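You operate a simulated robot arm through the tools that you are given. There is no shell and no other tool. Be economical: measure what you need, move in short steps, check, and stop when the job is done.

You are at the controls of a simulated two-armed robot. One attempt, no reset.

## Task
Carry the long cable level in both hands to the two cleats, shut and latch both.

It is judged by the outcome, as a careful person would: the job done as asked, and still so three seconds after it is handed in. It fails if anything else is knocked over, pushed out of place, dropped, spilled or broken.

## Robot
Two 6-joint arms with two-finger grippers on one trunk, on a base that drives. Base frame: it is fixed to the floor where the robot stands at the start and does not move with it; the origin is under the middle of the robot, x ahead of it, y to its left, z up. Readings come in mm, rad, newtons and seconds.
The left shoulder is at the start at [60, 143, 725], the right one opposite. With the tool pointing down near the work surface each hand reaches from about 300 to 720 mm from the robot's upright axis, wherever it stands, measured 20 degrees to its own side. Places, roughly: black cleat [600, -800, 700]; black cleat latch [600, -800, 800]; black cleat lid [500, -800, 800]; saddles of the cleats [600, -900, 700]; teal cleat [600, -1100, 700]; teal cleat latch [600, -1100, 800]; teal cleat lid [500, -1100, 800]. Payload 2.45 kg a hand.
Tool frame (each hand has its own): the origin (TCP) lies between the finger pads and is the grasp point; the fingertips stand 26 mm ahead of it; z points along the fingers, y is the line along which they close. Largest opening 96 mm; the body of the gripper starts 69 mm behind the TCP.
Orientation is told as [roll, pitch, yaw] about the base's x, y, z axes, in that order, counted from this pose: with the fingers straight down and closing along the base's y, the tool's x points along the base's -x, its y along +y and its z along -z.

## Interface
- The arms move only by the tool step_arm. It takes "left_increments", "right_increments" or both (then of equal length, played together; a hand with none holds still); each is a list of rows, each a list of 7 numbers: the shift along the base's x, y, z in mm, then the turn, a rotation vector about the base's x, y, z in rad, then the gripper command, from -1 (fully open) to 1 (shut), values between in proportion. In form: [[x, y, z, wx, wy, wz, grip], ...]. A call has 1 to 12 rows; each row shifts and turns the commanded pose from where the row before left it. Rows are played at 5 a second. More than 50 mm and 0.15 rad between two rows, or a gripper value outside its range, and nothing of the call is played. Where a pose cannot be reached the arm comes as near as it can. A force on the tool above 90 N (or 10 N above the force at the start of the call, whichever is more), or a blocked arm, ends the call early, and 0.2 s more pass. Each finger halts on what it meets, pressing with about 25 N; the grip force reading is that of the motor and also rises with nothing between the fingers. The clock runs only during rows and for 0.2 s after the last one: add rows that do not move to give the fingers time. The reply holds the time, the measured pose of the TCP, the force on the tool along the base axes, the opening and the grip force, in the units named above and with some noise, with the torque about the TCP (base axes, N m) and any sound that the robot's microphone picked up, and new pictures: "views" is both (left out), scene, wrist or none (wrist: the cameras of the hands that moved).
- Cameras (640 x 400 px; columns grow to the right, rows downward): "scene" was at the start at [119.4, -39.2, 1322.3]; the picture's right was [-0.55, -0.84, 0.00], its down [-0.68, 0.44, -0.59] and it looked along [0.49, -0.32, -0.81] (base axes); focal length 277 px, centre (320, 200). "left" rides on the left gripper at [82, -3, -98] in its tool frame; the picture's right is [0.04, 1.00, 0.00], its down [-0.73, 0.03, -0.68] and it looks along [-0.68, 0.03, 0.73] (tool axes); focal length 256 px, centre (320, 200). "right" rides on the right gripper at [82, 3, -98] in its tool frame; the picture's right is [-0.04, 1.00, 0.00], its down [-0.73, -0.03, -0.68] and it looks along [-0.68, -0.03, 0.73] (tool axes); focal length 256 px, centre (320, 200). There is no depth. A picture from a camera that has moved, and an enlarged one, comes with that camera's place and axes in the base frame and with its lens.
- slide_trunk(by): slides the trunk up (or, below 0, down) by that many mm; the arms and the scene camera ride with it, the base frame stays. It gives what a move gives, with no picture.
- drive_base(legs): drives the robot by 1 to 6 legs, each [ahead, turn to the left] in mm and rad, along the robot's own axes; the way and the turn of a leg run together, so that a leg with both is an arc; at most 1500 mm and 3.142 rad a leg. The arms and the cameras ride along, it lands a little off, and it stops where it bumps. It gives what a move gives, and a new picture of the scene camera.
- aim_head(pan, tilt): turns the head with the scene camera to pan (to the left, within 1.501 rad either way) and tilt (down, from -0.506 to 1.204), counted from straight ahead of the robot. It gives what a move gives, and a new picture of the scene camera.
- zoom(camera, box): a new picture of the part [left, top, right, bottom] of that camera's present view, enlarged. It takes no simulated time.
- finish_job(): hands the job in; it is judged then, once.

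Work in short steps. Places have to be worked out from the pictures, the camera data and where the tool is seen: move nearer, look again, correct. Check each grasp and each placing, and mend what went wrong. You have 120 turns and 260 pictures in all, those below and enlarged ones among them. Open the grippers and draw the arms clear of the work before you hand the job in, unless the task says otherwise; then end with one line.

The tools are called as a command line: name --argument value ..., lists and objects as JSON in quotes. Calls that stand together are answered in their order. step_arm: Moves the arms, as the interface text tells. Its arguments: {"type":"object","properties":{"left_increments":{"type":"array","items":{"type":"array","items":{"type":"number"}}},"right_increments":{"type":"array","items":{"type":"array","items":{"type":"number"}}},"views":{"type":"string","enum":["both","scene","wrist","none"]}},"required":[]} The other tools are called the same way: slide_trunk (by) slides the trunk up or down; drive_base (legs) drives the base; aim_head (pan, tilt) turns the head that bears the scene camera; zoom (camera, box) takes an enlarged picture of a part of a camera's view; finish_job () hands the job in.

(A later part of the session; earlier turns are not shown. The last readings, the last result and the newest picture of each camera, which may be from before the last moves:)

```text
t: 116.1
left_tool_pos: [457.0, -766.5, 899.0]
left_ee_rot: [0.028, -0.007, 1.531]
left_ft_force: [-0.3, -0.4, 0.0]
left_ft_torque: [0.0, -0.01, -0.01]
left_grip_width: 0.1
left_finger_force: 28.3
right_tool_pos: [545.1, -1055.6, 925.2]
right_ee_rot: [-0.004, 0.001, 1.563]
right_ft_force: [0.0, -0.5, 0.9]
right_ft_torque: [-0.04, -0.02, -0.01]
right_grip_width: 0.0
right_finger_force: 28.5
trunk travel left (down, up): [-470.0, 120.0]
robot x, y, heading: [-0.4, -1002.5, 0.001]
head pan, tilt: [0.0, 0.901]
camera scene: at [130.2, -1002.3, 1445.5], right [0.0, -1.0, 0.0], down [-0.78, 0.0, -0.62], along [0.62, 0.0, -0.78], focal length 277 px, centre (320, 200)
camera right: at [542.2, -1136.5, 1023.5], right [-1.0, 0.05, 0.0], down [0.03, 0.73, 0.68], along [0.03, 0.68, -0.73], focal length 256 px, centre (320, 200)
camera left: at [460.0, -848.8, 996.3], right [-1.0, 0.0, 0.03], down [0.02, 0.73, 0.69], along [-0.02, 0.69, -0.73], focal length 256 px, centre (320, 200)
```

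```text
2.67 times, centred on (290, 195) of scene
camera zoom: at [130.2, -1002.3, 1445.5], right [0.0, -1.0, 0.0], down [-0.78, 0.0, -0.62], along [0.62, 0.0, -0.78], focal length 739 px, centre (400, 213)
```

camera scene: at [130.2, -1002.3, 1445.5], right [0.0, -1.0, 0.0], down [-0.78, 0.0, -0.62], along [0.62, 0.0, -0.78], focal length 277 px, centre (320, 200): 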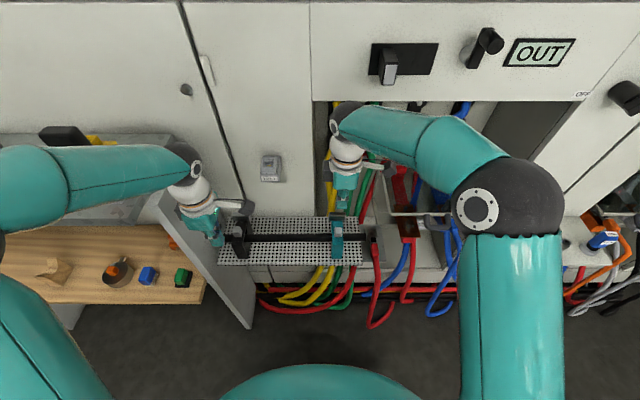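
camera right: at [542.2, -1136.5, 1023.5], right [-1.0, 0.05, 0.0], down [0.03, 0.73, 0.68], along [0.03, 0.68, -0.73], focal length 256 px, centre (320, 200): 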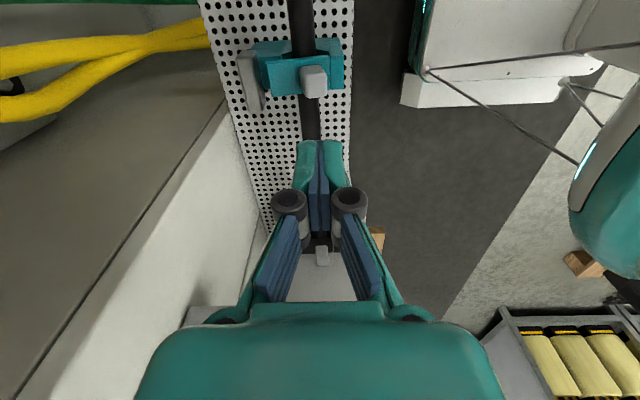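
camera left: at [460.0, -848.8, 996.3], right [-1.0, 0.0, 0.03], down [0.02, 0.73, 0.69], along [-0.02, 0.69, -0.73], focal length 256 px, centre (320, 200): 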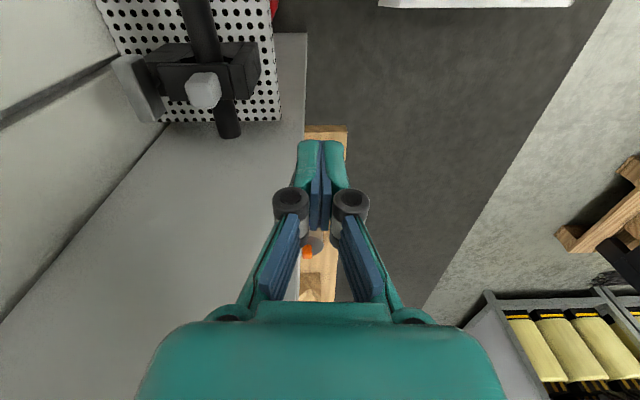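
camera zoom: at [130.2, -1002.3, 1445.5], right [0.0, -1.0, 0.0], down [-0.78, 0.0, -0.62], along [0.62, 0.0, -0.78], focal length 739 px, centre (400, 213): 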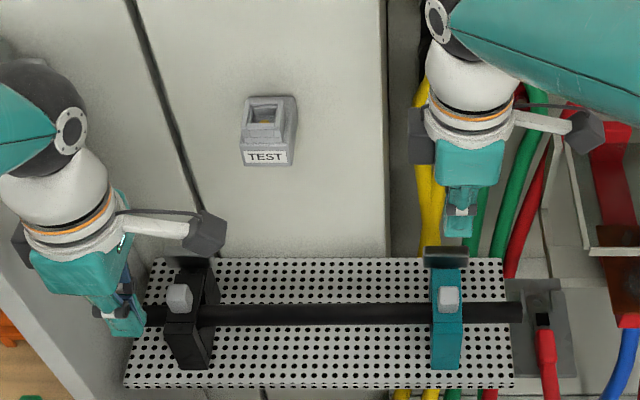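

Both lids are shut. Turn both hands back to yaw 0 (slim along x, camera on the robot's side) for working behind the latch handles.

step_arm --left_increments '[[0, 0, 4, 0, 0, -0.14, 1], [0, 0, 4, 0, 0, -0.14, 1], [0, 0, 4, 0, 0, -0.14, 1], [0, 0, 4, 0, 0, -0.14, 1], [0, 0, 0, 0, 0, -0.14, 1], [0, 0, 0, 0, 0, -0.14, 1], [0, 0, 0, 0, 0, -0.14, 1], [0, 0, 0, 0, 0, -0.14, 1], [0, 0, 0, 0, 0, -0.14, 1], [0, 0, 0, 0, 0, -0.14, 1], [0, 0, 0, 0, 0, -0.131, 1], [0, 0, 0, 0, 0, 0, 1]]' --right_increments '[[0, 0, 0, 0, 0, -0.142, 1], [0, 0, 0, 0, 0, -0.142, 1], [0, 0, 0, 0, 0, -0.142, 1], [0, 0, 0, 0, 0, -0.142, 1], [0, 0, 0, 0, 0, -0.142, 1], [0, 0, 0, 0, 0, -0.142, 1], [0, 0, 0, 0, 0, -0.142, 1], [0, 0, 0, 0, 0, -0.142, 1], [0, 0, 0, 0, 0, -0.142, 1], [0, 0, 0, 0, 0, -0.142, 1], [0, 0, 0, 0, 0, -0.142, 1], [0, 0, 0, 0, 0, 0, 1]]'

zoom --camera "right" --box '[240, 100, 400, 200]'

```text
t: 118.7
left_tool_pos: [460.2, -768.1, 918.5]
left_ee_rot: [0.03, -0.009, -0.006]
left_ft_force: [-0.1, -0.3, -0.3]
left_ft_torque: [0.03, 0.01, 0.0]
left_grip_width: 0.1
left_finger_force: 28.9
right_tool_pos: [547.2, -1053.4, 925.6]
right_ee_rot: [-0.002, 0.002, -0.001]
right_ft_force: [0.7, -0.4, -0.9]
right_ft_torque: [-0.02, -0.02, -0.01]
right_grip_width: 0.0
right_finger_force: 28.8
trunk travel left (down, up): [-470.0, 120.0]
robot x, y, heading: [-1.1, -1004.9, 0.001]
head pan, tilt: [0.0, 0.901]
camera scene: at [130.9, -1002.3, 1445.4], right [0.0, -1.0, 0.0], down [-0.78, 0.0, -0.62], along [0.62, 0.0, -0.78], focal length 277 px, centre (320, 200)
camera right: at [466.9, -1049.3, 1024.4], right [0.04, 1.0, 0.0], down [0.73, -0.03, 0.68], along [0.68, -0.03, -0.73], focal length 256 px, centre (320, 200)
camera left: at [376.3, -773.5, 1015.4], right [-0.04, 1.0, 0.03], down [0.73, 0.01, 0.69], along [0.68, 0.05, -0.73], focal length 256 px, centre (320, 200)
```

scene: 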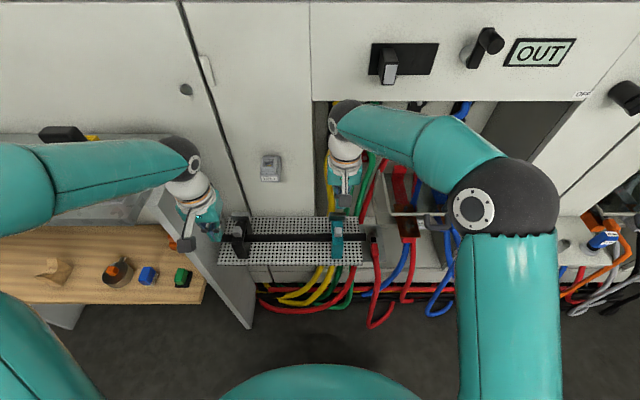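
right: 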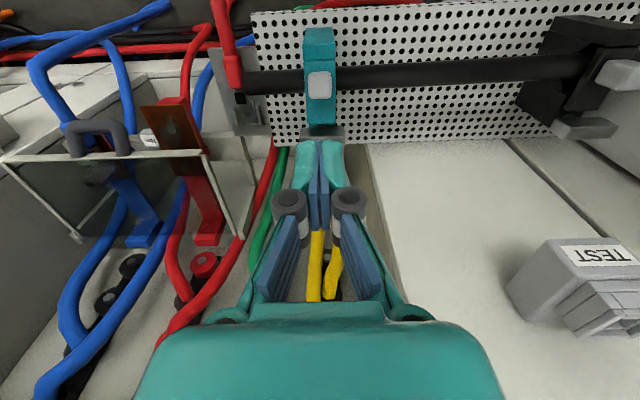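
left: 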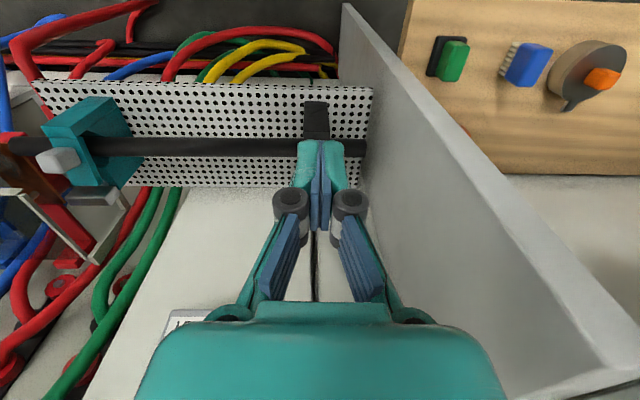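

```text
4.00 times, centred on (320, 150) of right
camera zoom: at [466.9, -1049.3, 1024.4], right [0.04, 1.0, 0.0], down [0.73, -0.03, 0.68], along [0.68, -0.03, -0.73], focal length 1024 px, centre (320, 400)
```

zoom: 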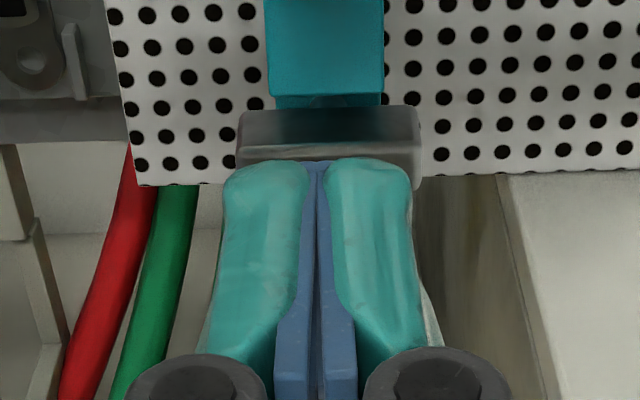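

zoom --camera "left" --box '[20, 80, 180, 220]'

zoom --camera "right" --box '[500, 0, 640, 160]'

```text
2.86 times, centred on (100, 150) of left
camera zoom: at [376.3, -773.5, 1015.4], right [-0.04, 1.0, 0.03], down [0.73, 0.01, 0.69], along [0.68, 0.05, -0.73], focal length 731 px, centre (949, 343)
```

zoom: 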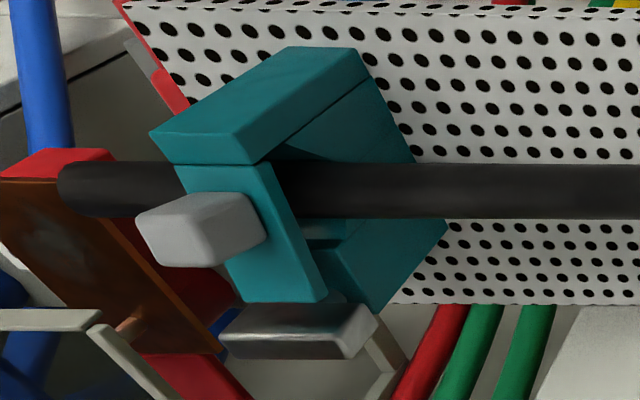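

```text
2.50 times, centred on (570, 80) of right
camera zoom: at [466.9, -1049.3, 1024.4], right [0.04, 1.0, 0.0], down [0.73, -0.03, 0.68], along [0.68, -0.03, -0.73], focal length 640 px, centre (-305, 500)
```

zoom: 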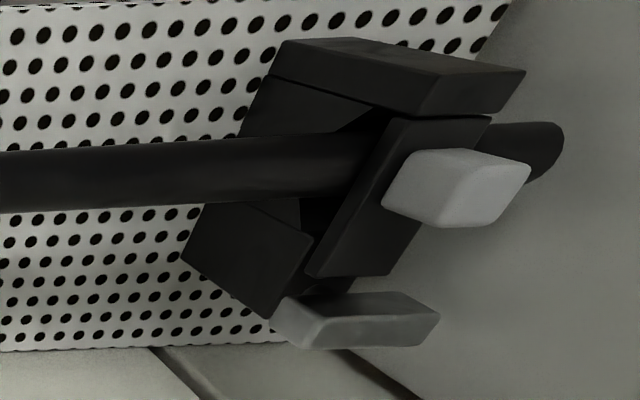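

Lids are down. Now go behind the teal latch bar with the right poker (bar at x≈600–615, z≈768).

step_arm --right_increments '[[25, 0, 0, 0, 0, 0, 1], [25, 0, 0, 0, 0, 0, 1], [25, 0, 0, 0, 0, 0, 1], [20, 0, 0, 0, 0, 0, 1], [0, 0, -30, 0, 0, 0, 1], [0, 0, -30, 0, 0, 0, 1], [0, 0, -30, 0, 0, 0, 1], [0, 0, -20, 0, 0, 0, 1], [0, 0, -15, 0, 0, 0, 1], [0, 0, 0, 0, 0, 0, 1]]'

zoom --camera "left" --box '[20, 80, 180, 220]'

zoom --camera "right" --box '[220, 60, 420, 200]'

```text
t: 120.9
left_tool_pos: [459.0, -769.0, 918.1]
left_ee_rot: [0.03, -0.009, -0.001]
left_ft_force: [1.1, 0.1, 0.5]
left_ft_torque: [-0.02, 0.0, 0.02]
left_grip_width: 0.0
left_finger_force: 28.6
right_tool_pos: [642.1, -1054.7, 801.2]
right_ee_rot: [-0.001, 0.0, 0.003]
right_ft_force: [0.0, -0.1, -0.9]
right_ft_torque: [-0.02, -0.03, 0.0]
right_grip_width: 0.0
right_finger_force: 28.7
trunk travel left (down, up): [-470.0, 120.0]
robot x, y, heading: [-2.8, -1005.8, 0.002]
head pan, tilt: [0.0, 0.901]
camera scene: at [131.0, -1002.3, 1445.4], right [0.0, -1.0, 0.0], down [-0.78, 0.0, -0.62], along [0.62, 0.0, -0.78], focal length 277 px, centre (320, 200)
camera right: at [561.1, -1049.1, 899.4], right [0.04, 1.0, 0.0], down [0.73, -0.03, 0.68], along [0.68, -0.03, -0.73], focal length 256 px, centre (320, 200)
```

scene: 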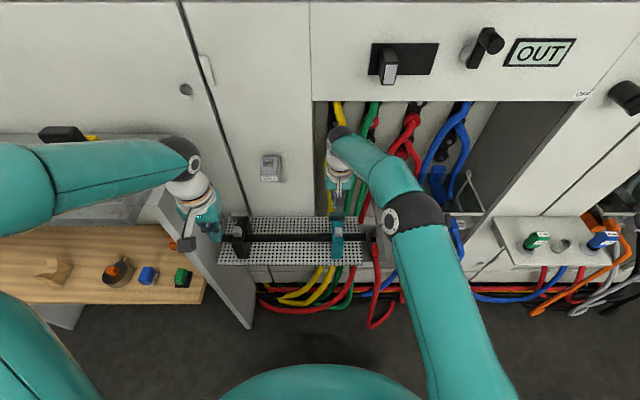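
right: 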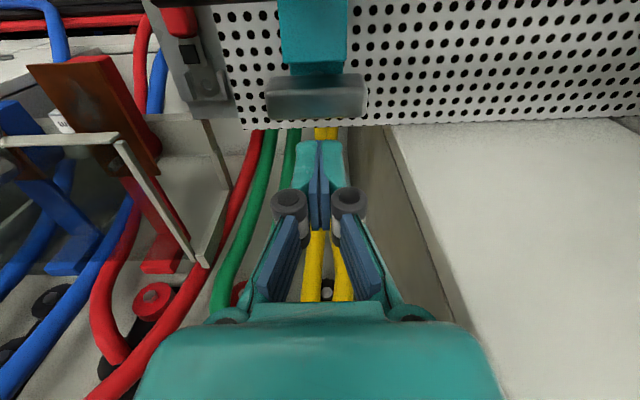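

```text
2.86 times, centred on (100, 150) of left
camera zoom: at [376.5, -773.7, 1015.4], right [-0.04, 1.0, 0.03], down [0.73, 0.01, 0.69], along [0.68, 0.05, -0.73], focal length 731 px, centre (949, 343)
```

zoom: 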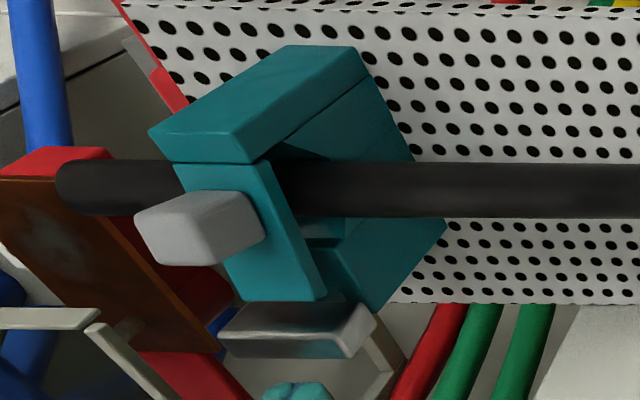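

```text
2.86 times, centred on (320, 130) of right
camera zoom: at [561.1, -1049.1, 899.4], right [0.04, 1.0, 0.0], down [0.73, -0.03, 0.68], along [0.68, -0.03, -0.73], focal length 731 px, centre (320, 400)
```

zoom: 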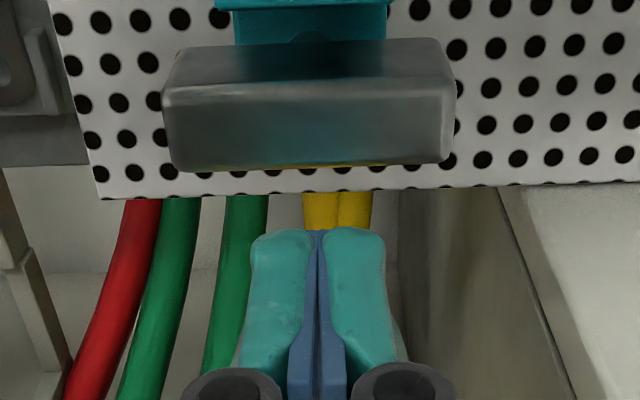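

Bar spans x≈605–618, z≈755–778, with the poker just behind it. Lower 9 mm and push toward the robot.

step_arm --right_increments '[[0, 0, -9, 0, 0, 0, 1], [-8, 0, 0, 0, 0, 0, 1], [-8, 0, 0, 0, 0, 0, 1], [-8, 0, 0, 0, 0, 0, 1], [-8, 0, 0, 0, 0, 0, 1], [0, 0, 0, 0, 0, 0, 1]]' --views "none"

zoom --camera "left" --box '[20, 80, 180, 220]'

zoom --camera "right" --box '[220, 60, 420, 200]'

```text
t: 122.3
left_tool_pos: [468.4, -768.7, 913.2]
left_ee_rot: [0.029, 0.001, -0.002]
left_ft_force: [-0.8, -0.4, -0.4]
left_ft_torque: [0.02, -0.04, 0.03]
left_grip_width: 0.0
left_finger_force: 29.1
right_tool_pos: [633.1, -1054.3, 792.3]
right_ee_rot: [0.008, -0.036, -0.002]
right_ft_force: [74.1, -6.5, -5.1]
right_ft_torque: [0.1, -1.57, 0.18]
right_grip_width: 6.1
right_finger_force: 28.5
trunk travel left (down, up): [-470.0, 120.0]
robot x, y, heading: [-0.7, -999.2, -0.007]
head pan, tilt: [0.0, 0.901]
```

```text
2.86 times, centred on (100, 150) of left
camera zoom: at [386.1, -774.2, 1012.2], right [-0.04, 1.0, 0.03], down [0.73, 0.01, 0.68], along [0.68, 0.05, -0.73], focal length 731 px, centre (949, 343)
```

zoom: 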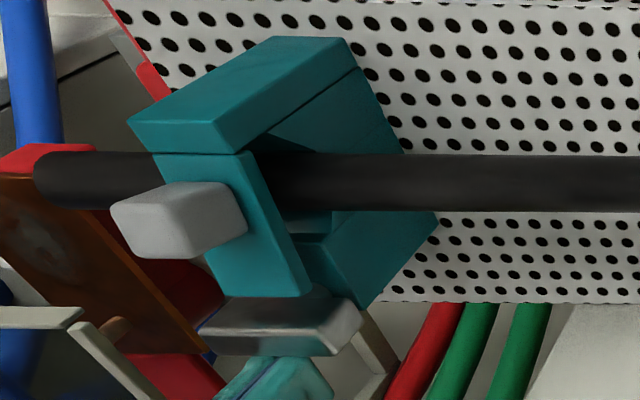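

```text
2.86 times, centred on (320, 130) of right
camera zoom: at [547.7, -1050.5, 887.7], right [0.04, 1.0, 0.01], down [0.71, -0.04, 0.71], along [0.71, -0.02, -0.71], focal length 731 px, centre (320, 400)
```

zoom: 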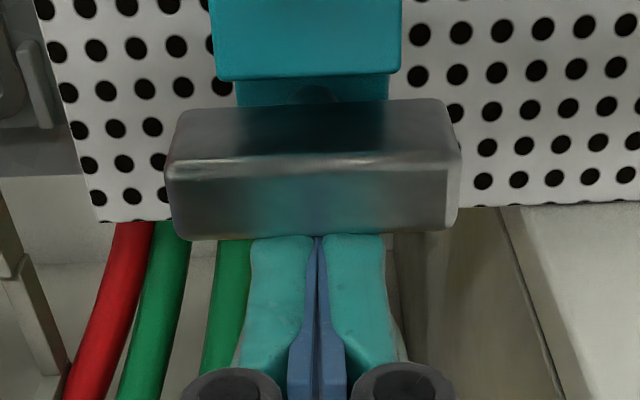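

74 N and the bar doesn't budge: it isn't a swing-over lever. It's a T-bar on a post on the far jaw – a quarter-turn button. I'll back out, turn the right hand to close across x, and twist the bar.

step_arm --right_increments '[[25, 0, 0, 0, 0, 0, 1], [10, 0, 0, 0, 0, 0, 1], [0, 0, 40, 0, 0, 0, 1], [0, 0, 45, 0, 0, 0, 1], [-16, 0, 20, 0, 0, 0, 1], [0, 0, 0, 0, 0, 0, 1]]' --views "none"

step_arm --right_increments '[[0, 0, 0, 0, 0, 0.142, 1], [0, 0, 0, 0, 0, 0.142, 1], [0, 0, 0, 0, 0, 0.142, 1], [0, 0, 0, 0, 0, 0.142, 1], [0, 0, 0, 0, 0, 0.142, 0.6], [0, 0, 0, 0, 0, 0.142, 0.2], [0, 0, 0, 0, 0, 0.142, 0.2], [0, 0, 0, 0, 0, 0.142, 0.2], [0, 0, 0, 0, 0, 0.142, 0.2], [0, 0, 0, 0, 0, 0.142, 0.2], [0, 0, 0, 0, 0, 0.142, 0.2], [0, 0, 0, 0, 0, 0, 0.2]]'

```text
t: 123.7
left_tool_pos: [459.4, -768.0, 917.6]
left_ee_rot: [0.031, -0.007, -0.002]
left_ft_force: [0.8, 0.4, 0.2]
left_ft_torque: [0.01, 0.03, -0.01]
left_grip_width: 0.0
left_finger_force: 28.6
right_tool_pos: [629.0, -1054.3, 899.0]
right_ee_rot: [-0.003, 0.002, 0.003]
right_ft_force: [0.3, -0.1, -0.2]
right_ft_torque: [0.04, 0.0, 0.0]
right_grip_width: 0.0
right_finger_force: 28.4
trunk travel left (down, up): [-470.0, 120.0]
robot x, y, heading: [-2.3, -1005.9, -0.001]
head pan, tilt: [0.0, 0.901]
```

```text
t: 126.3
left_tool_pos: [460.6, -770.4, 918.8]
left_ee_rot: [0.031, -0.006, -0.002]
left_ft_force: [-0.8, -0.2, -0.2]
left_ft_torque: [0.02, 0.0, -0.01]
left_grip_width: 0.1
left_finger_force: 28.5
right_tool_pos: [629.0, -1053.2, 897.1]
right_ee_rot: [-0.002, -0.001, 1.565]
right_ft_force: [0.1, 0.0, -0.5]
right_ft_torque: [-0.03, -0.03, -0.02]
right_grip_width: 38.2
right_finger_force: 0.0
trunk travel left (down, up): [-470.0, 120.0]
robot x, y, heading: [-2.5, -1006.6, -0.002]
head pan, tilt: [0.0, 0.901]
camera scene: at [131.0, -1002.2, 1445.4], right [0.0, -1.0, 0.0], down [-0.78, 0.0, -0.62], along [0.62, 0.0, -0.78], focal length 277 px, centre (320, 200)
camera right: at [626.3, -1134.3, 994.9], right [-1.0, 0.04, 0.0], down [0.03, 0.73, 0.68], along [0.03, 0.68, -0.73], focal length 256 px, centre (320, 200)
```

scene: 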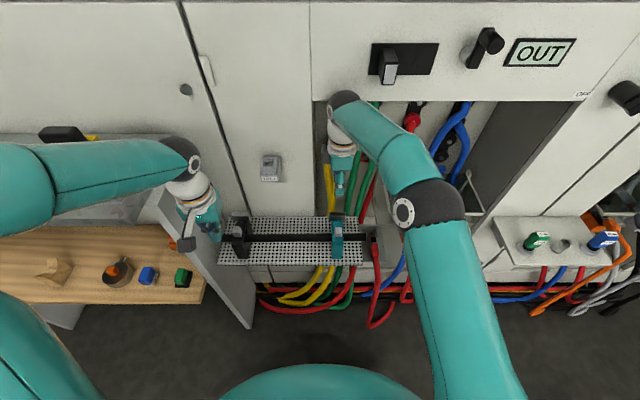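
right: 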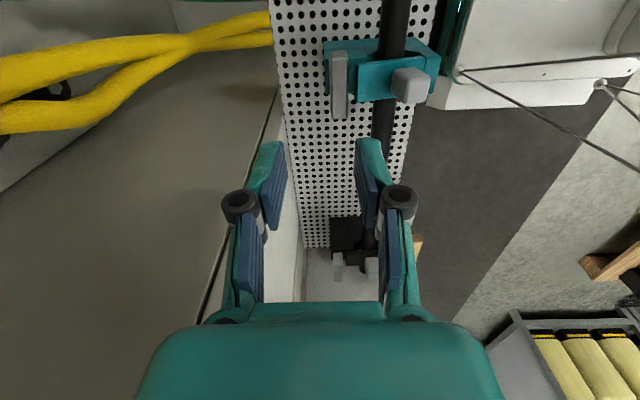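

Bar centre ≈ x 614. Centre over it and descend to grip its upper part (TCP z≈787).

step_arm --right_increments '[[-15, -1, 0, 0, 0, 0, 0.2], [0, 0, -40, 0, 0, 0, 0.2], [0, 0, -40, 0, 0, 0, 0.2], [0, 0, -20, 0, 0, 0, 0.2], [0, 0, -8, 0, 0, 0, 0.2], [0, 0, 0, 0, 0, 0, 0.2]]' --views "wrist"

```text
t: 127.7
left_tool_pos: [459.2, -768.4, 919.4]
left_ee_rot: [0.03, -0.009, -0.003]
left_ft_force: [0.0, -0.3, -0.3]
left_ft_torque: [0.04, 0.02, 0.0]
left_grip_width: 0.3
left_finger_force: 28.1
right_tool_pos: [614.2, -1055.6, 790.1]
right_ee_rot: [-0.001, 0.001, 1.564]
right_ft_force: [-0.2, -0.1, -0.4]
right_ft_torque: [0.03, 0.01, 0.0]
right_grip_width: 38.2
right_finger_force: 0.1
trunk travel left (down, up): [-470.0, 120.0]
robot x, y, heading: [-3.3, -1005.3, 0.0]
head pan, tilt: [0.0, 0.901]
camera right: at [611.1, -1135.4, 887.3], right [-1.0, 0.05, 0.0], down [0.03, 0.73, 0.68], along [0.03, 0.68, -0.73], focal length 256 px, centre (320, 200)
```

right: 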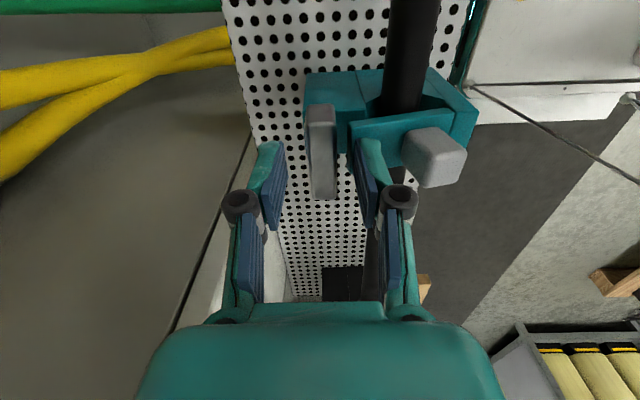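

step_arm --right_increments '[[0, 0, -5, 0, 0, 0, 0.2], [0, 0, 0, 0, 0, 0, 0.6], [0, 0, 0, 0, 0, 0, 1], [0, 0, 0, 0, 0, 0, 1]]' --views "wrist"

```text
t: 128.7
left_tool_pos: [458.2, -767.8, 918.8]
left_ee_rot: [0.03, -0.009, -0.003]
left_ft_force: [0.0, -0.1, 0.5]
left_ft_torque: [0.06, 0.02, 0.01]
left_grip_width: 0.0
left_finger_force: 28.2
right_tool_pos: [613.2, -1053.7, 784.0]
right_ee_rot: [0.002, 0.0, 1.567]
right_ft_force: [-9.3, -0.5, -0.8]
right_ft_torque: [-0.08, 0.31, 0.27]
right_grip_width: 16.0
right_finger_force: 41.4
trunk travel left (down, up): [-470.0, 120.0]
robot x, y, heading: [-0.1, -1004.6, 0.002]
head pan, tilt: [0.0, 0.901]
camera right: at [610.1, -1134.8, 882.3], right [-1.0, 0.05, 0.0], down [0.03, 0.73, 0.68], along [0.03, 0.68, -0.73], focal length 256 px, centre (320, 200)
```

right: 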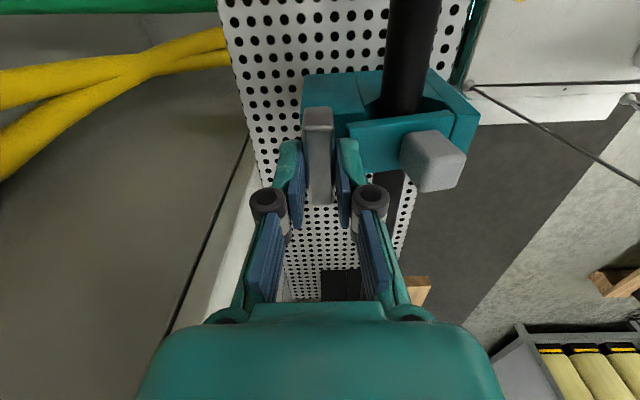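

Bar gripped (16 mm thick). Twist a little (-0.3 rad) and read the torque.

step_arm --right_increments '[[0, 0, 0, 0, 0, -0.1, 1], [0, 0, 0, 0, 0, -0.1, 1], [0, 0, 0, 0, 0, -0.1, 1], [0, 0, 0, 0, 0, 0, 1]]' --views "wrist"

```text
t: 129.7
left_tool_pos: [458.8, -767.8, 918.0]
left_ee_rot: [0.029, -0.008, -0.004]
left_ft_force: [-0.4, 0.6, -0.3]
left_ft_torque: [-0.01, 0.02, 0.01]
left_grip_width: 0.1
left_finger_force: 28.9
right_tool_pos: [612.3, -1055.1, 784.8]
right_ee_rot: [-0.001, 0.001, 1.266]
right_ft_force: [-13.9, -4.7, -2.1]
right_ft_torque: [-0.53, 0.26, 1.78]
right_grip_width: 23.1
right_finger_force: 44.6
trunk travel left (down, up): [-470.0, 120.0]
robot x, y, heading: [-3.2, -1000.7, -0.002]
head pan, tilt: [0.0, 0.901]
camera right: at [586.0, -1131.1, 882.5], right [-0.94, 0.34, 0.0], down [0.25, 0.69, 0.68], along [0.23, 0.64, -0.74], focal length 256 px, centre (320, 200)
```

right: 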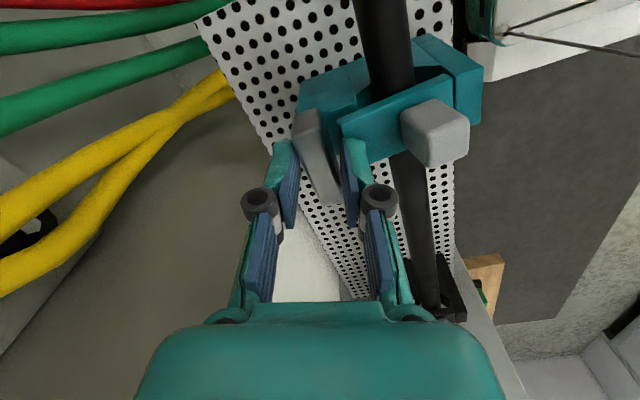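

The bar did not follow (fingers pried open, 1.8 Nm). Return and try the other sense.

step_arm --right_increments '[[0, 0, 0, 0, 0, 0.1, 1], [0, 0, 0, 0, 0, 0.1, 1], [0, 0, 0, 0, 0, 0.1, 1], [0, 0, 0, 0, 0, 0.1, 1], [0, 0, 0, 0, 0, 0.1, 1], [0, 0, 0, 0, 0, 0, 1]]' --views "wrist"

```text
t: 131.1
left_tool_pos: [458.4, -767.5, 918.6]
left_ee_rot: [0.027, -0.009, 0.0]
left_ft_force: [0.3, 0.1, -0.8]
left_ft_torque: [-0.02, 0.02, -0.03]
left_grip_width: 0.1
left_finger_force: 28.1
right_tool_pos: [612.4, -1052.6, 784.5]
right_ee_rot: [-0.001, -0.003, 1.763]
right_ft_force: [-15.6, 8.4, -5.3]
right_ft_torque: [0.93, 0.48, 0.01]
right_grip_width: 15.7
right_finger_force: 41.6
trunk travel left (down, up): [-470.0, 120.0]
robot x, y, heading: [-6.9, -1000.4, 0.0]
head pan, tilt: [0.0, 0.901]
camera right: at [625.9, -1133.1, 882.2], right [-0.99, -0.15, 0.0], down [-0.11, 0.72, 0.68], along [-0.1, 0.67, -0.73], focal length 256 px, centre (320, 200)
```

right: 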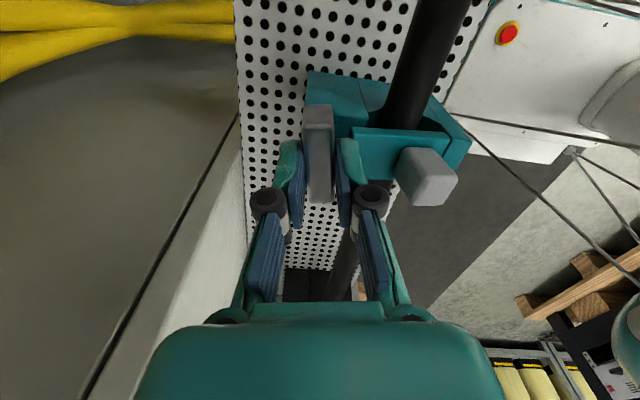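

It turns freely counter-clockwise (bar followed 0.2 rad, torque ≈0). Turn it another 0.3 rad with this grip, then release and go up.

step_arm --right_increments '[[0, 0, 0, 0, 0, 0.1, 1], [0, 0, 0, 0, 0, 0.1, 1], [0, 0, 0, 0, 0, 0.1, 1], [0, 0, 0, 0, 0, 0, 1], [0, 0, 0, 0, 0, 0, 0.2], [0, 0, 0, 0, 0, 0, 0.2], [0, 0, 40, 0, 0, 0, 0.2], [0, 0, 45, 0, 0, 0, 0.2]]' --views "wrist"

```text
t: 132.9
left_tool_pos: [459.6, -769.0, 919.1]
left_ee_rot: [0.031, -0.008, -0.002]
left_ft_force: [-0.8, 0.1, -0.3]
left_ft_torque: [0.0, -0.04, 0.02]
left_grip_width: 0.0
left_finger_force: 28.4
right_tool_pos: [612.7, -1053.0, 871.3]
right_ee_rot: [-0.002, -0.002, 2.065]
right_ft_force: [-0.3, 0.1, -0.2]
right_ft_torque: [-0.03, 0.0, -0.01]
right_grip_width: 38.5
right_finger_force: 0.0
trunk travel left (down, up): [-470.0, 120.0]
robot x, y, heading: [3.0, -1004.8, 0.0]
head pan, tilt: [0.0, 0.901]
camera right: at [649.3, -1126.4, 967.8], right [-0.9, -0.44, 0.0], down [-0.32, 0.66, 0.68], along [-0.3, 0.61, -0.73], focal length 256 px, centre (320, 200)
```

right: 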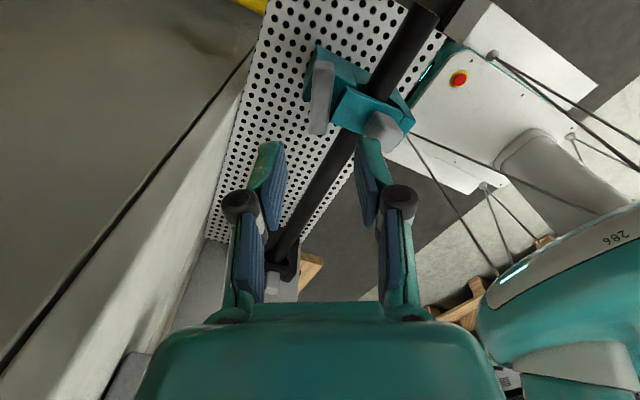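

The bar stays turned. Rotate the right hand to yaw 0 and open fully; closing across y will then swing the bar the rest of the way.

step_arm --right_increments '[[0, 0, 0, 0, 0, -0.145, 0], [0, 0, 0, 0, 0, -0.145, 0], [0, 0, 0, 0, 0, -0.145, 0], [0, 0, 0, 0, 0, -0.145, 0], [0, 0, 0, 0, 0, -0.145, 0], [0, 0, 0, 0, 0, -0.145, 0], [0, 0, 0, 0, 0, -0.145, 0], [0, 0, 0, 0, 0, -0.145, -0.5], [0, 0, 0, 0, 0, -0.145, -0.8], [0, 0, 0, 0, 0, -0.145, -0.8], [0, 0, 0, 0, 0, -0.145, -0.8], [0, 0, 0, 0, 0, -0.145, -0.8]]' --views "none"

step_arm --right_increments '[[0, 0, 0, 0, 0, -0.11, -0.8], [0, 0, 0, 0, 0, -0.11, -0.8], [0, 0, 0, 0, 0, -0.105, -0.8], [0, 0, 0, 0, 0, 0, -0.8]]' --views "wrist"

zoom --camera "right" --box '[240, 40, 400, 160]'

```text
t: 135.5
left_tool_pos: [460.3, -768.3, 918.6]
left_ee_rot: [0.029, -0.009, -0.003]
left_ft_force: [-0.6, 0.0, 0.1]
left_ft_torque: [0.01, 0.01, 0.03]
left_grip_width: 0.0
left_finger_force: 28.6
right_tool_pos: [613.9, -1053.6, 868.6]
right_ee_rot: [-0.003, -0.001, 0.321]
right_ft_force: [0.4, -0.9, -0.4]
right_ft_torque: [0.0, 0.03, 0.01]
right_grip_width: 86.2
right_finger_force: 0.0
trunk travel left (down, up): [-470.0, 120.0]
robot x, y, heading: [-4.8, -1002.1, 0.003]
head pan, tilt: [0.0, 0.901]
```

```text
t: 136.5
left_tool_pos: [459.6, -768.0, 918.5]
left_ee_rot: [0.028, -0.009, -0.002]
left_ft_force: [-0.2, -0.6, -0.4]
left_ft_torque: [0.02, 0.03, 0.0]
left_grip_width: 0.2
left_finger_force: 29.1
right_tool_pos: [613.9, -1054.7, 869.8]
right_ee_rot: [-0.001, -0.002, -0.004]
right_ft_force: [-0.1, 0.7, 0.2]
right_ft_torque: [0.0, 0.02, 0.03]
right_grip_width: 86.2
right_finger_force: 0.1
trunk travel left (down, up): [-470.0, 120.0]
robot x, y, heading: [-5.9, -999.5, 0.004]
head pan, tilt: [0.0, 0.901]
camera right: at [533.6, -1049.6, 967.8], right [0.04, 1.0, 0.0], down [0.73, -0.03, 0.68], along [0.68, -0.03, -0.73], focal length 256 px, centre (320, 200)
```

right: 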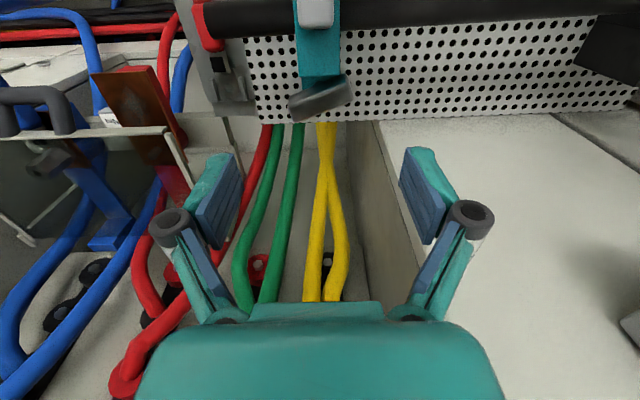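

```text
3.33 times, centred on (320, 100) of right
camera zoom: at [533.6, -1049.6, 967.8], right [0.04, 1.0, 0.0], down [0.73, -0.03, 0.68], along [0.68, -0.03, -0.73], focal length 853 px, centre (320, 533)
```

zoom: 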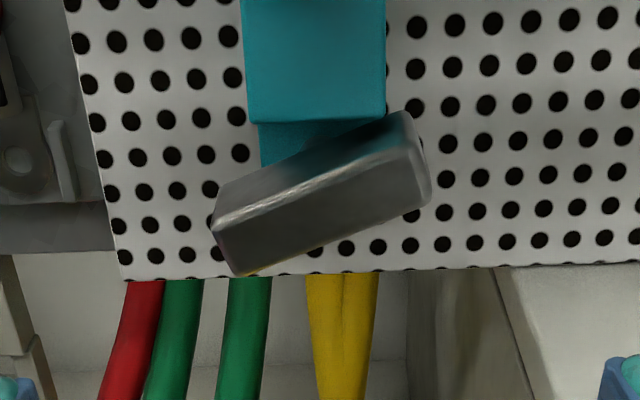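

Confirmed: the bar pivots (+y end toward the lid). Descend around it and close.

step_arm --right_increments '[[0, 0, -40, 0, 0, 0, -0.8], [0, 0, -30, 0, 0, 0, -0.8], [0, 0, -14, 0, 0, 0, -0.8], [0, 0, 0, 0, 0, 0, -0.3], [0, 0, 0, 0, 0, 0, 0.1], [0, 0, 0, 0, 0, 0, 0.5], [0, 0, 0, 0, 0, 0, 1], [0, 0, 0, 0, 0, 0, 1], [0, 0, 0, 0, 0, 0, 1]]' --views "wrist"

zoom --camera "right" --box '[240, 40, 400, 160]'

```text
t: 138.5
left_tool_pos: [459.0, -768.2, 918.4]
left_ee_rot: [0.027, -0.009, -0.004]
left_ft_force: [0.3, -0.1, 0.5]
left_ft_torque: [0.02, 0.0, 0.0]
left_grip_width: 0.1
left_finger_force: 28.7
right_tool_pos: [615.1, -1054.6, 785.0]
right_ee_rot: [-0.003, -0.001, -0.002]
right_ft_force: [-1.0, -4.0, -1.2]
right_ft_torque: [-0.35, -0.16, 0.01]
right_grip_width: 53.5
right_finger_force: 44.8
trunk travel left (down, up): [-470.0, 120.0]
robot x, y, heading: [-6.1, -1001.1, -0.001]
head pan, tilt: [0.0, 0.901]
camera right: at [534.6, -1049.7, 884.5], right [0.04, 1.0, 0.0], down [0.73, -0.03, 0.68], along [0.68, -0.03, -0.73], focal length 256 px, centre (320, 200)
```

right: 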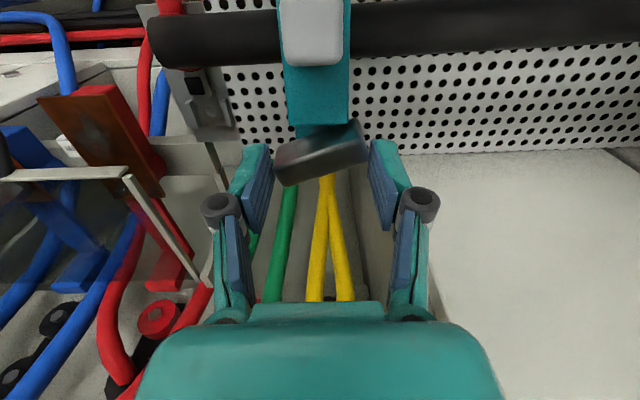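

```text
3.33 times, centred on (320, 100) of right
camera zoom: at [534.6, -1049.7, 884.5], right [0.04, 1.0, 0.0], down [0.73, -0.03, 0.68], along [0.68, -0.03, -0.73], focal length 853 px, centre (320, 533)
```

zoom: 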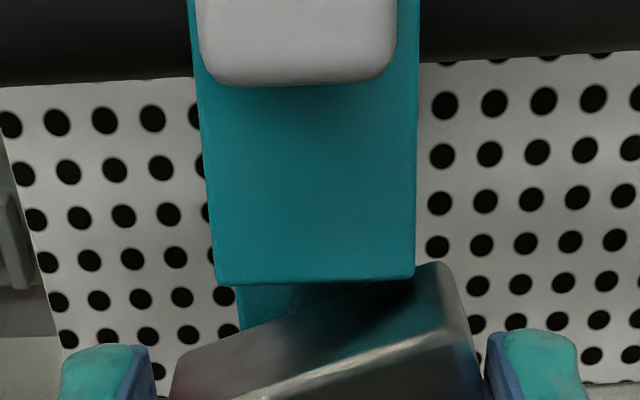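

The bar is now held by its ends. Rotate the hand counter-clockwise gently to see whether it passes over the lid tip.

step_arm --right_increments '[[0, 0, 0, 0, 0, 0.1, 1], [0, 0, 0, 0, 0, 0.1, 1], [0, 0, 0, 0, 0, 0.1, 1], [0, 0, 0, 0, 0, 0, 1]]' --views "wrist"

```text
t: 139.5
left_tool_pos: [459.3, -769.6, 918.8]
left_ee_rot: [0.029, -0.01, 0.0]
left_ft_force: [0.2, 0.2, -0.4]
left_ft_torque: [0.0, 0.03, 0.04]
left_grip_width: 0.2
left_finger_force: 29.1
right_tool_pos: [615.3, -1053.9, 786.0]
right_ee_rot: [0.0, -0.002, 0.301]
right_ft_force: [0.1, 1.6, 5.2]
right_ft_torque: [0.34, 0.3, 0.0]
right_grip_width: 52.2
right_finger_force: 45.6
trunk travel left (down, up): [-470.0, 120.0]
robot x, y, heading: [-5.2, -1000.7, -0.002]
head pan, tilt: [0.0, 0.901]
camera right: at [537.0, -1073.8, 884.2], right [-0.26, 0.97, 0.0], down [0.71, 0.19, 0.68], along [0.66, 0.17, -0.73], focal length 256 px, centre (320, 200)
```

right: 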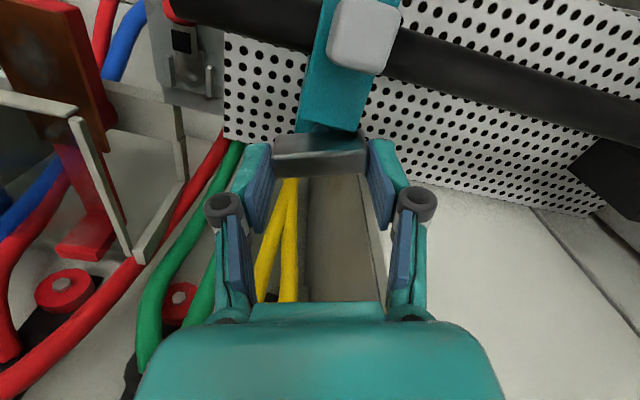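

Now the hand holds the bar squarely by its ends with zero torque. Keep turning.

step_arm --right_increments '[[0, 0, 0, 0, 0, 0.1, 1], [0, 0, 0, 0, 0, 0.1, 1], [0, 0, 0, 0, 0, 0.1, 1], [0, 0, 0, 0, 0, 0.1, 1], [0, 0, 0, 0, 0, 0, 1]]' --views "wrist"

zoom --camera "right" --box '[220, 60, 420, 200]'

```text
t: 140.7
left_tool_pos: [458.8, -769.1, 919.2]
left_ee_rot: [0.026, -0.008, -0.002]
left_ft_force: [-0.5, -0.2, 0.4]
left_ft_torque: [0.03, 0.01, -0.01]
left_grip_width: 0.0
left_finger_force: 28.1
right_tool_pos: [613.2, -1054.8, 784.9]
right_ee_rot: [-0.001, 0.001, 0.701]
right_ft_force: [-1.9, 4.6, 1.0]
right_ft_torque: [0.2, 0.0, -0.78]
right_grip_width: 54.0
right_finger_force: 45.2
trunk travel left (down, up): [-470.0, 120.0]
robot x, y, heading: [-7.6, -1005.8, -0.004]
head pan, tilt: [0.0, 0.901]
camera right: at [549.9, -1102.7, 883.0], right [-0.61, 0.79, 0.0], down [0.58, 0.45, 0.68], along [0.54, 0.41, -0.74], focal length 256 px, centre (320, 200)
```

right: 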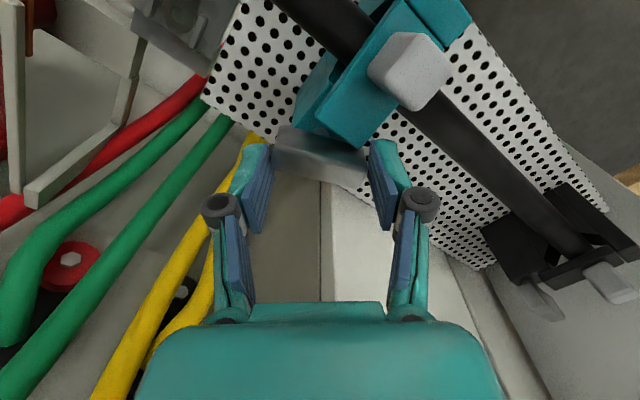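

```text
2.86 times, centred on (320, 130) of right
camera zoom: at [549.9, -1102.7, 883.0], right [-0.61, 0.79, 0.0], down [0.58, 0.45, 0.68], along [0.54, 0.41, -0.74], focal length 731 px, centre (320, 400)
```

zoom: 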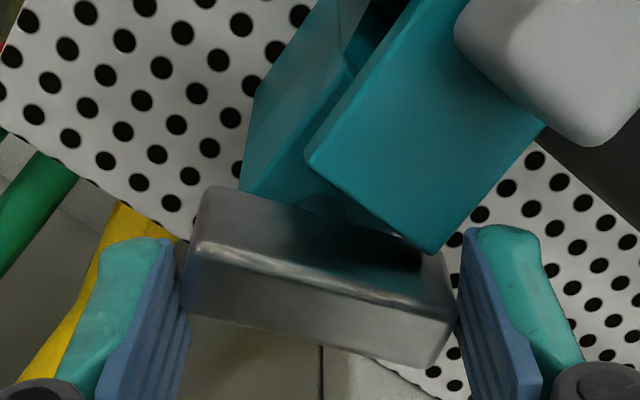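

The lid springs up slightly, and its tip stops the bar, so it must be held down while turning. The right relaxes a little; the left comes over tilted 0.9 rad from the robot's side to press the teal knob.

step_arm --left_increments '[[0, -30, 0, 0, -0.13, 0, 1], [0, -40, 0, 0, -0.13, 0, 1], [0, -40, 0, 0, -0.13, 0, 1], [0, -40, 0, 0, -0.13, 0, 1], [0, -40, 0, 0, -0.13, 0, 1], [0, -40, 0, 0, -0.13, 0, 1], [0, -45, 0, 0, -0.12, 0, 1], [0, 0, 0, 0, 0, 0, 1]]' --right_increments '[[0, 0, 0, 0, 0, -0.1, 1], [0, 0, 0, 0, 0, -0.05, 1], [0, 0, 0, 0, 0, 0, 1], [0, 0, 0, 0, 0, 0, 1], [0, 0, 0, 0, 0, 0, 1], [0, 0, 0, 0, 0, 0, 1], [0, 0, 0, 0, 0, 0, 1], [0, 0, 0, 0, 0, 0, 1]]'

```text
t: 142.5
left_tool_pos: [459.6, -1042.3, 917.3]
left_ee_rot: [0.026, -0.914, 0.006]
left_ft_force: [1.2, 0.7, 0.3]
left_ft_torque: [-0.03, 0.02, 0.04]
left_grip_width: 0.0
left_finger_force: 28.8
right_tool_pos: [613.1, -1054.2, 784.1]
right_ee_rot: [-0.002, 0.002, 0.549]
right_ft_force: [-8.4, 7.8, -5.7]
right_ft_torque: [0.37, -0.38, -0.02]
right_grip_width: 54.0
right_finger_force: 44.9
trunk travel left (down, up): [-470.0, 120.0]
robot x, y, heading: [-2.9, -1004.2, -0.001]
head pan, tilt: [0.0, 0.901]
camera scene: at [130.4, -1001.8, 1445.4], right [0.0, -1.0, 0.0], down [-0.78, 0.0, -0.62], along [0.62, 0.0, -0.78], focal length 277 px, centre (320, 200)
camera right: at [543.1, -1092.6, 883.0], right [-0.49, 0.87, 0.0], down [0.64, 0.36, 0.68], along [0.59, 0.33, -0.73], focal length 256 px, centre (320, 200)
camera left: at [330.8, -1048.5, 912.4], right [-0.05, 1.0, -0.02], down [-0.09, 0.01, 1.0], along [0.99, 0.05, 0.09], focal length 256 px, centre (320, 200)
```

scene: 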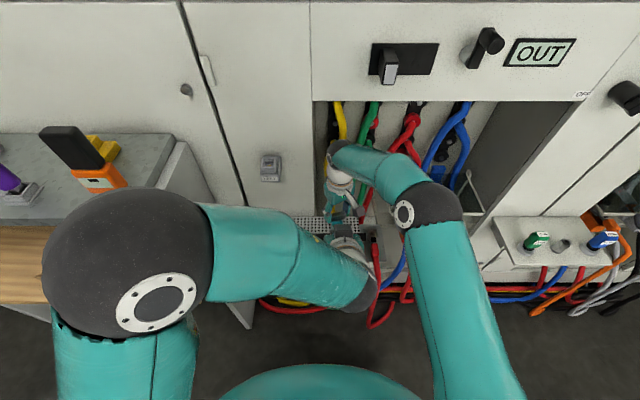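
right: 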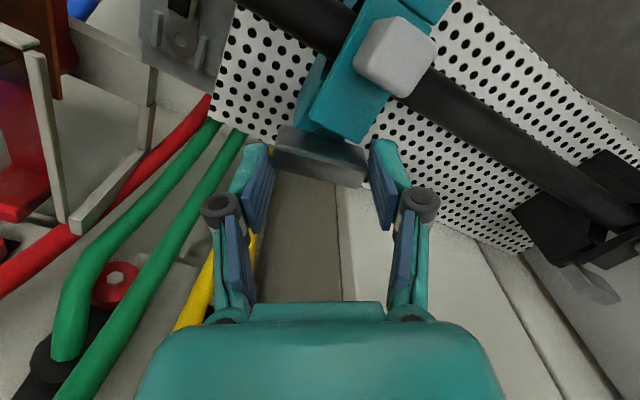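
left: 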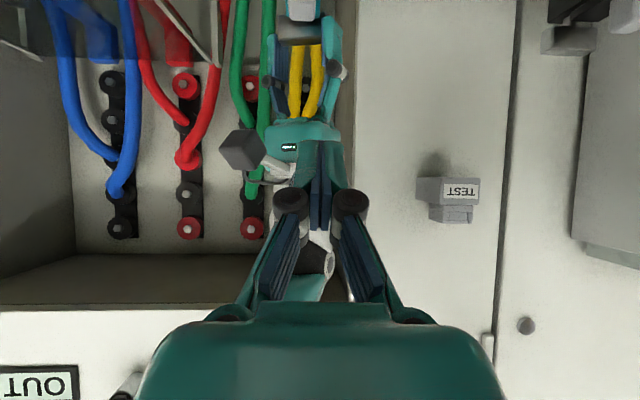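

Left reached cleanly. Bring its tip down over the teal knob.

step_arm --left_increments '[[20, -2, -25, 0, 0, 0, 1], [20, -2, -25, 0, 0, 0, 1], [20, -2, -25, 0, 0, 0, 1], [15, 0, -15, 0, 0, 0, 1], [0, 0, 0, 0, 0, 0, 1]]' --views "none"

zoom --camera "right" --box '[220, 0, 460, 180]'

zoom --camera "left" --box '[200, 0, 440, 180]'

```text
t: 143.7
left_tool_pos: [534.3, -1050.5, 827.7]
left_ee_rot: [0.031, -0.91, -0.004]
left_ft_force: [0.7, -0.5, 0.6]
left_ft_torque: [-0.02, 0.03, 0.01]
left_grip_width: 0.0
left_finger_force: 28.0
right_tool_pos: [614.3, -1054.3, 784.9]
right_ee_rot: [-0.002, 0.002, 0.55]
right_ft_force: [-9.0, 9.4, -7.3]
right_ft_torque: [0.23, 0.31, -0.04]
right_grip_width: 53.9
right_finger_force: 45.1
trunk travel left (down, up): [-470.0, 120.0]
robot x, y, heading: [-1.8, -1007.0, 0.004]
head pan, tilt: [0.0, 0.901]
```

```text
2.22 times, centred on (340, 90) of right
camera zoom: at [543.2, -1092.5, 883.1], right [-0.49, 0.87, 0.0], down [0.64, 0.36, 0.68], along [0.59, 0.33, -0.74], focal length 569 px, centre (276, 444)
```

zoom: 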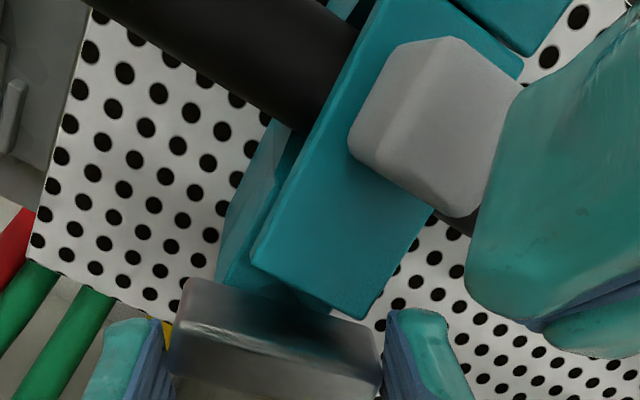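

```text
2.22 times, centred on (320, 90) of left
camera zoom: at [405.0, -1055.5, 823.2], right [-0.05, 1.0, -0.01], down [-0.09, 0.01, 1.0], along [1.0, 0.05, 0.08], focal length 569 px, centre (320, 444)
```

zoom: 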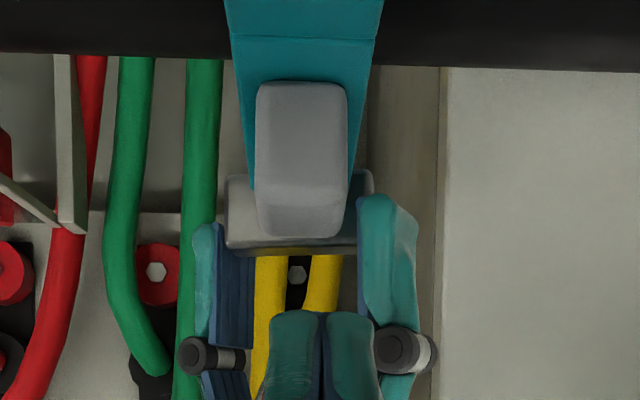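

Left tip is ~17 mm above the knob top (z≈784). Press down in small steps.

step_arm --left_increments '[[4, -2, -8, 0, 0, 0, 1], [0, 0, -6, 0, 0, 0, 1], [0, 0, -4, 0, 0, 0, 1], [0, 0, -4, 0, 0, 0, 1], [0, 0, -3, 0, 0, 0, 1], [0, 0, 0, 0, 0, 0, 1]]' --views "none"

zoom --camera "right" --box '[220, 0, 460, 180]'

zoom --camera "left" --box '[200, 0, 440, 180]'

```text
t: 145.1
left_tool_pos: [538.2, -1051.9, 802.4]
left_ee_rot: [0.029, -0.91, -0.002]
left_ft_force: [2.2, 0.5, 3.8]
left_ft_torque: [-0.01, -0.07, 0.04]
left_grip_width: 0.1
left_finger_force: 28.8
right_tool_pos: [613.4, -1053.5, 785.7]
right_ee_rot: [-0.001, 0.003, 0.55]
right_ft_force: [-11.2, 9.5, -8.6]
right_ft_torque: [0.15, 0.31, -0.02]
right_grip_width: 53.6
right_finger_force: 44.2
trunk travel left (down, up): [-470.0, 120.0]
robot x, y, heading: [-0.5, -1002.3, 0.001]
head pan, tilt: [0.0, 0.901]
```

```text
2.22 times, centred on (340, 90) of right
camera zoom: at [543.2, -1092.5, 883.1], right [-0.49, 0.87, 0.0], down [0.64, 0.36, 0.68], along [0.59, 0.33, -0.74], focal length 569 px, centre (276, 444)
```

zoom: 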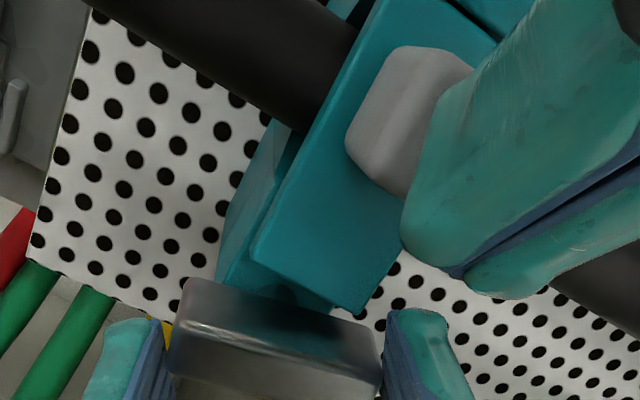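

```text
2.22 times, centred on (320, 90) of left
camera zoom: at [410.5, -1056.0, 799.5], right [-0.05, 1.0, -0.01], down [-0.09, 0.01, 1.0], along [1.0, 0.05, 0.09], focal length 569 px, centre (320, 444)
```

zoom: 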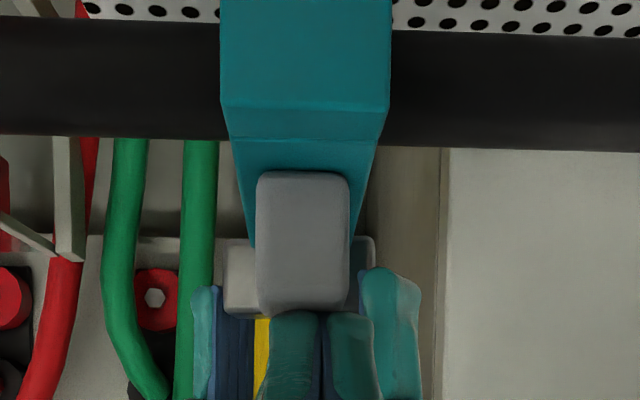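

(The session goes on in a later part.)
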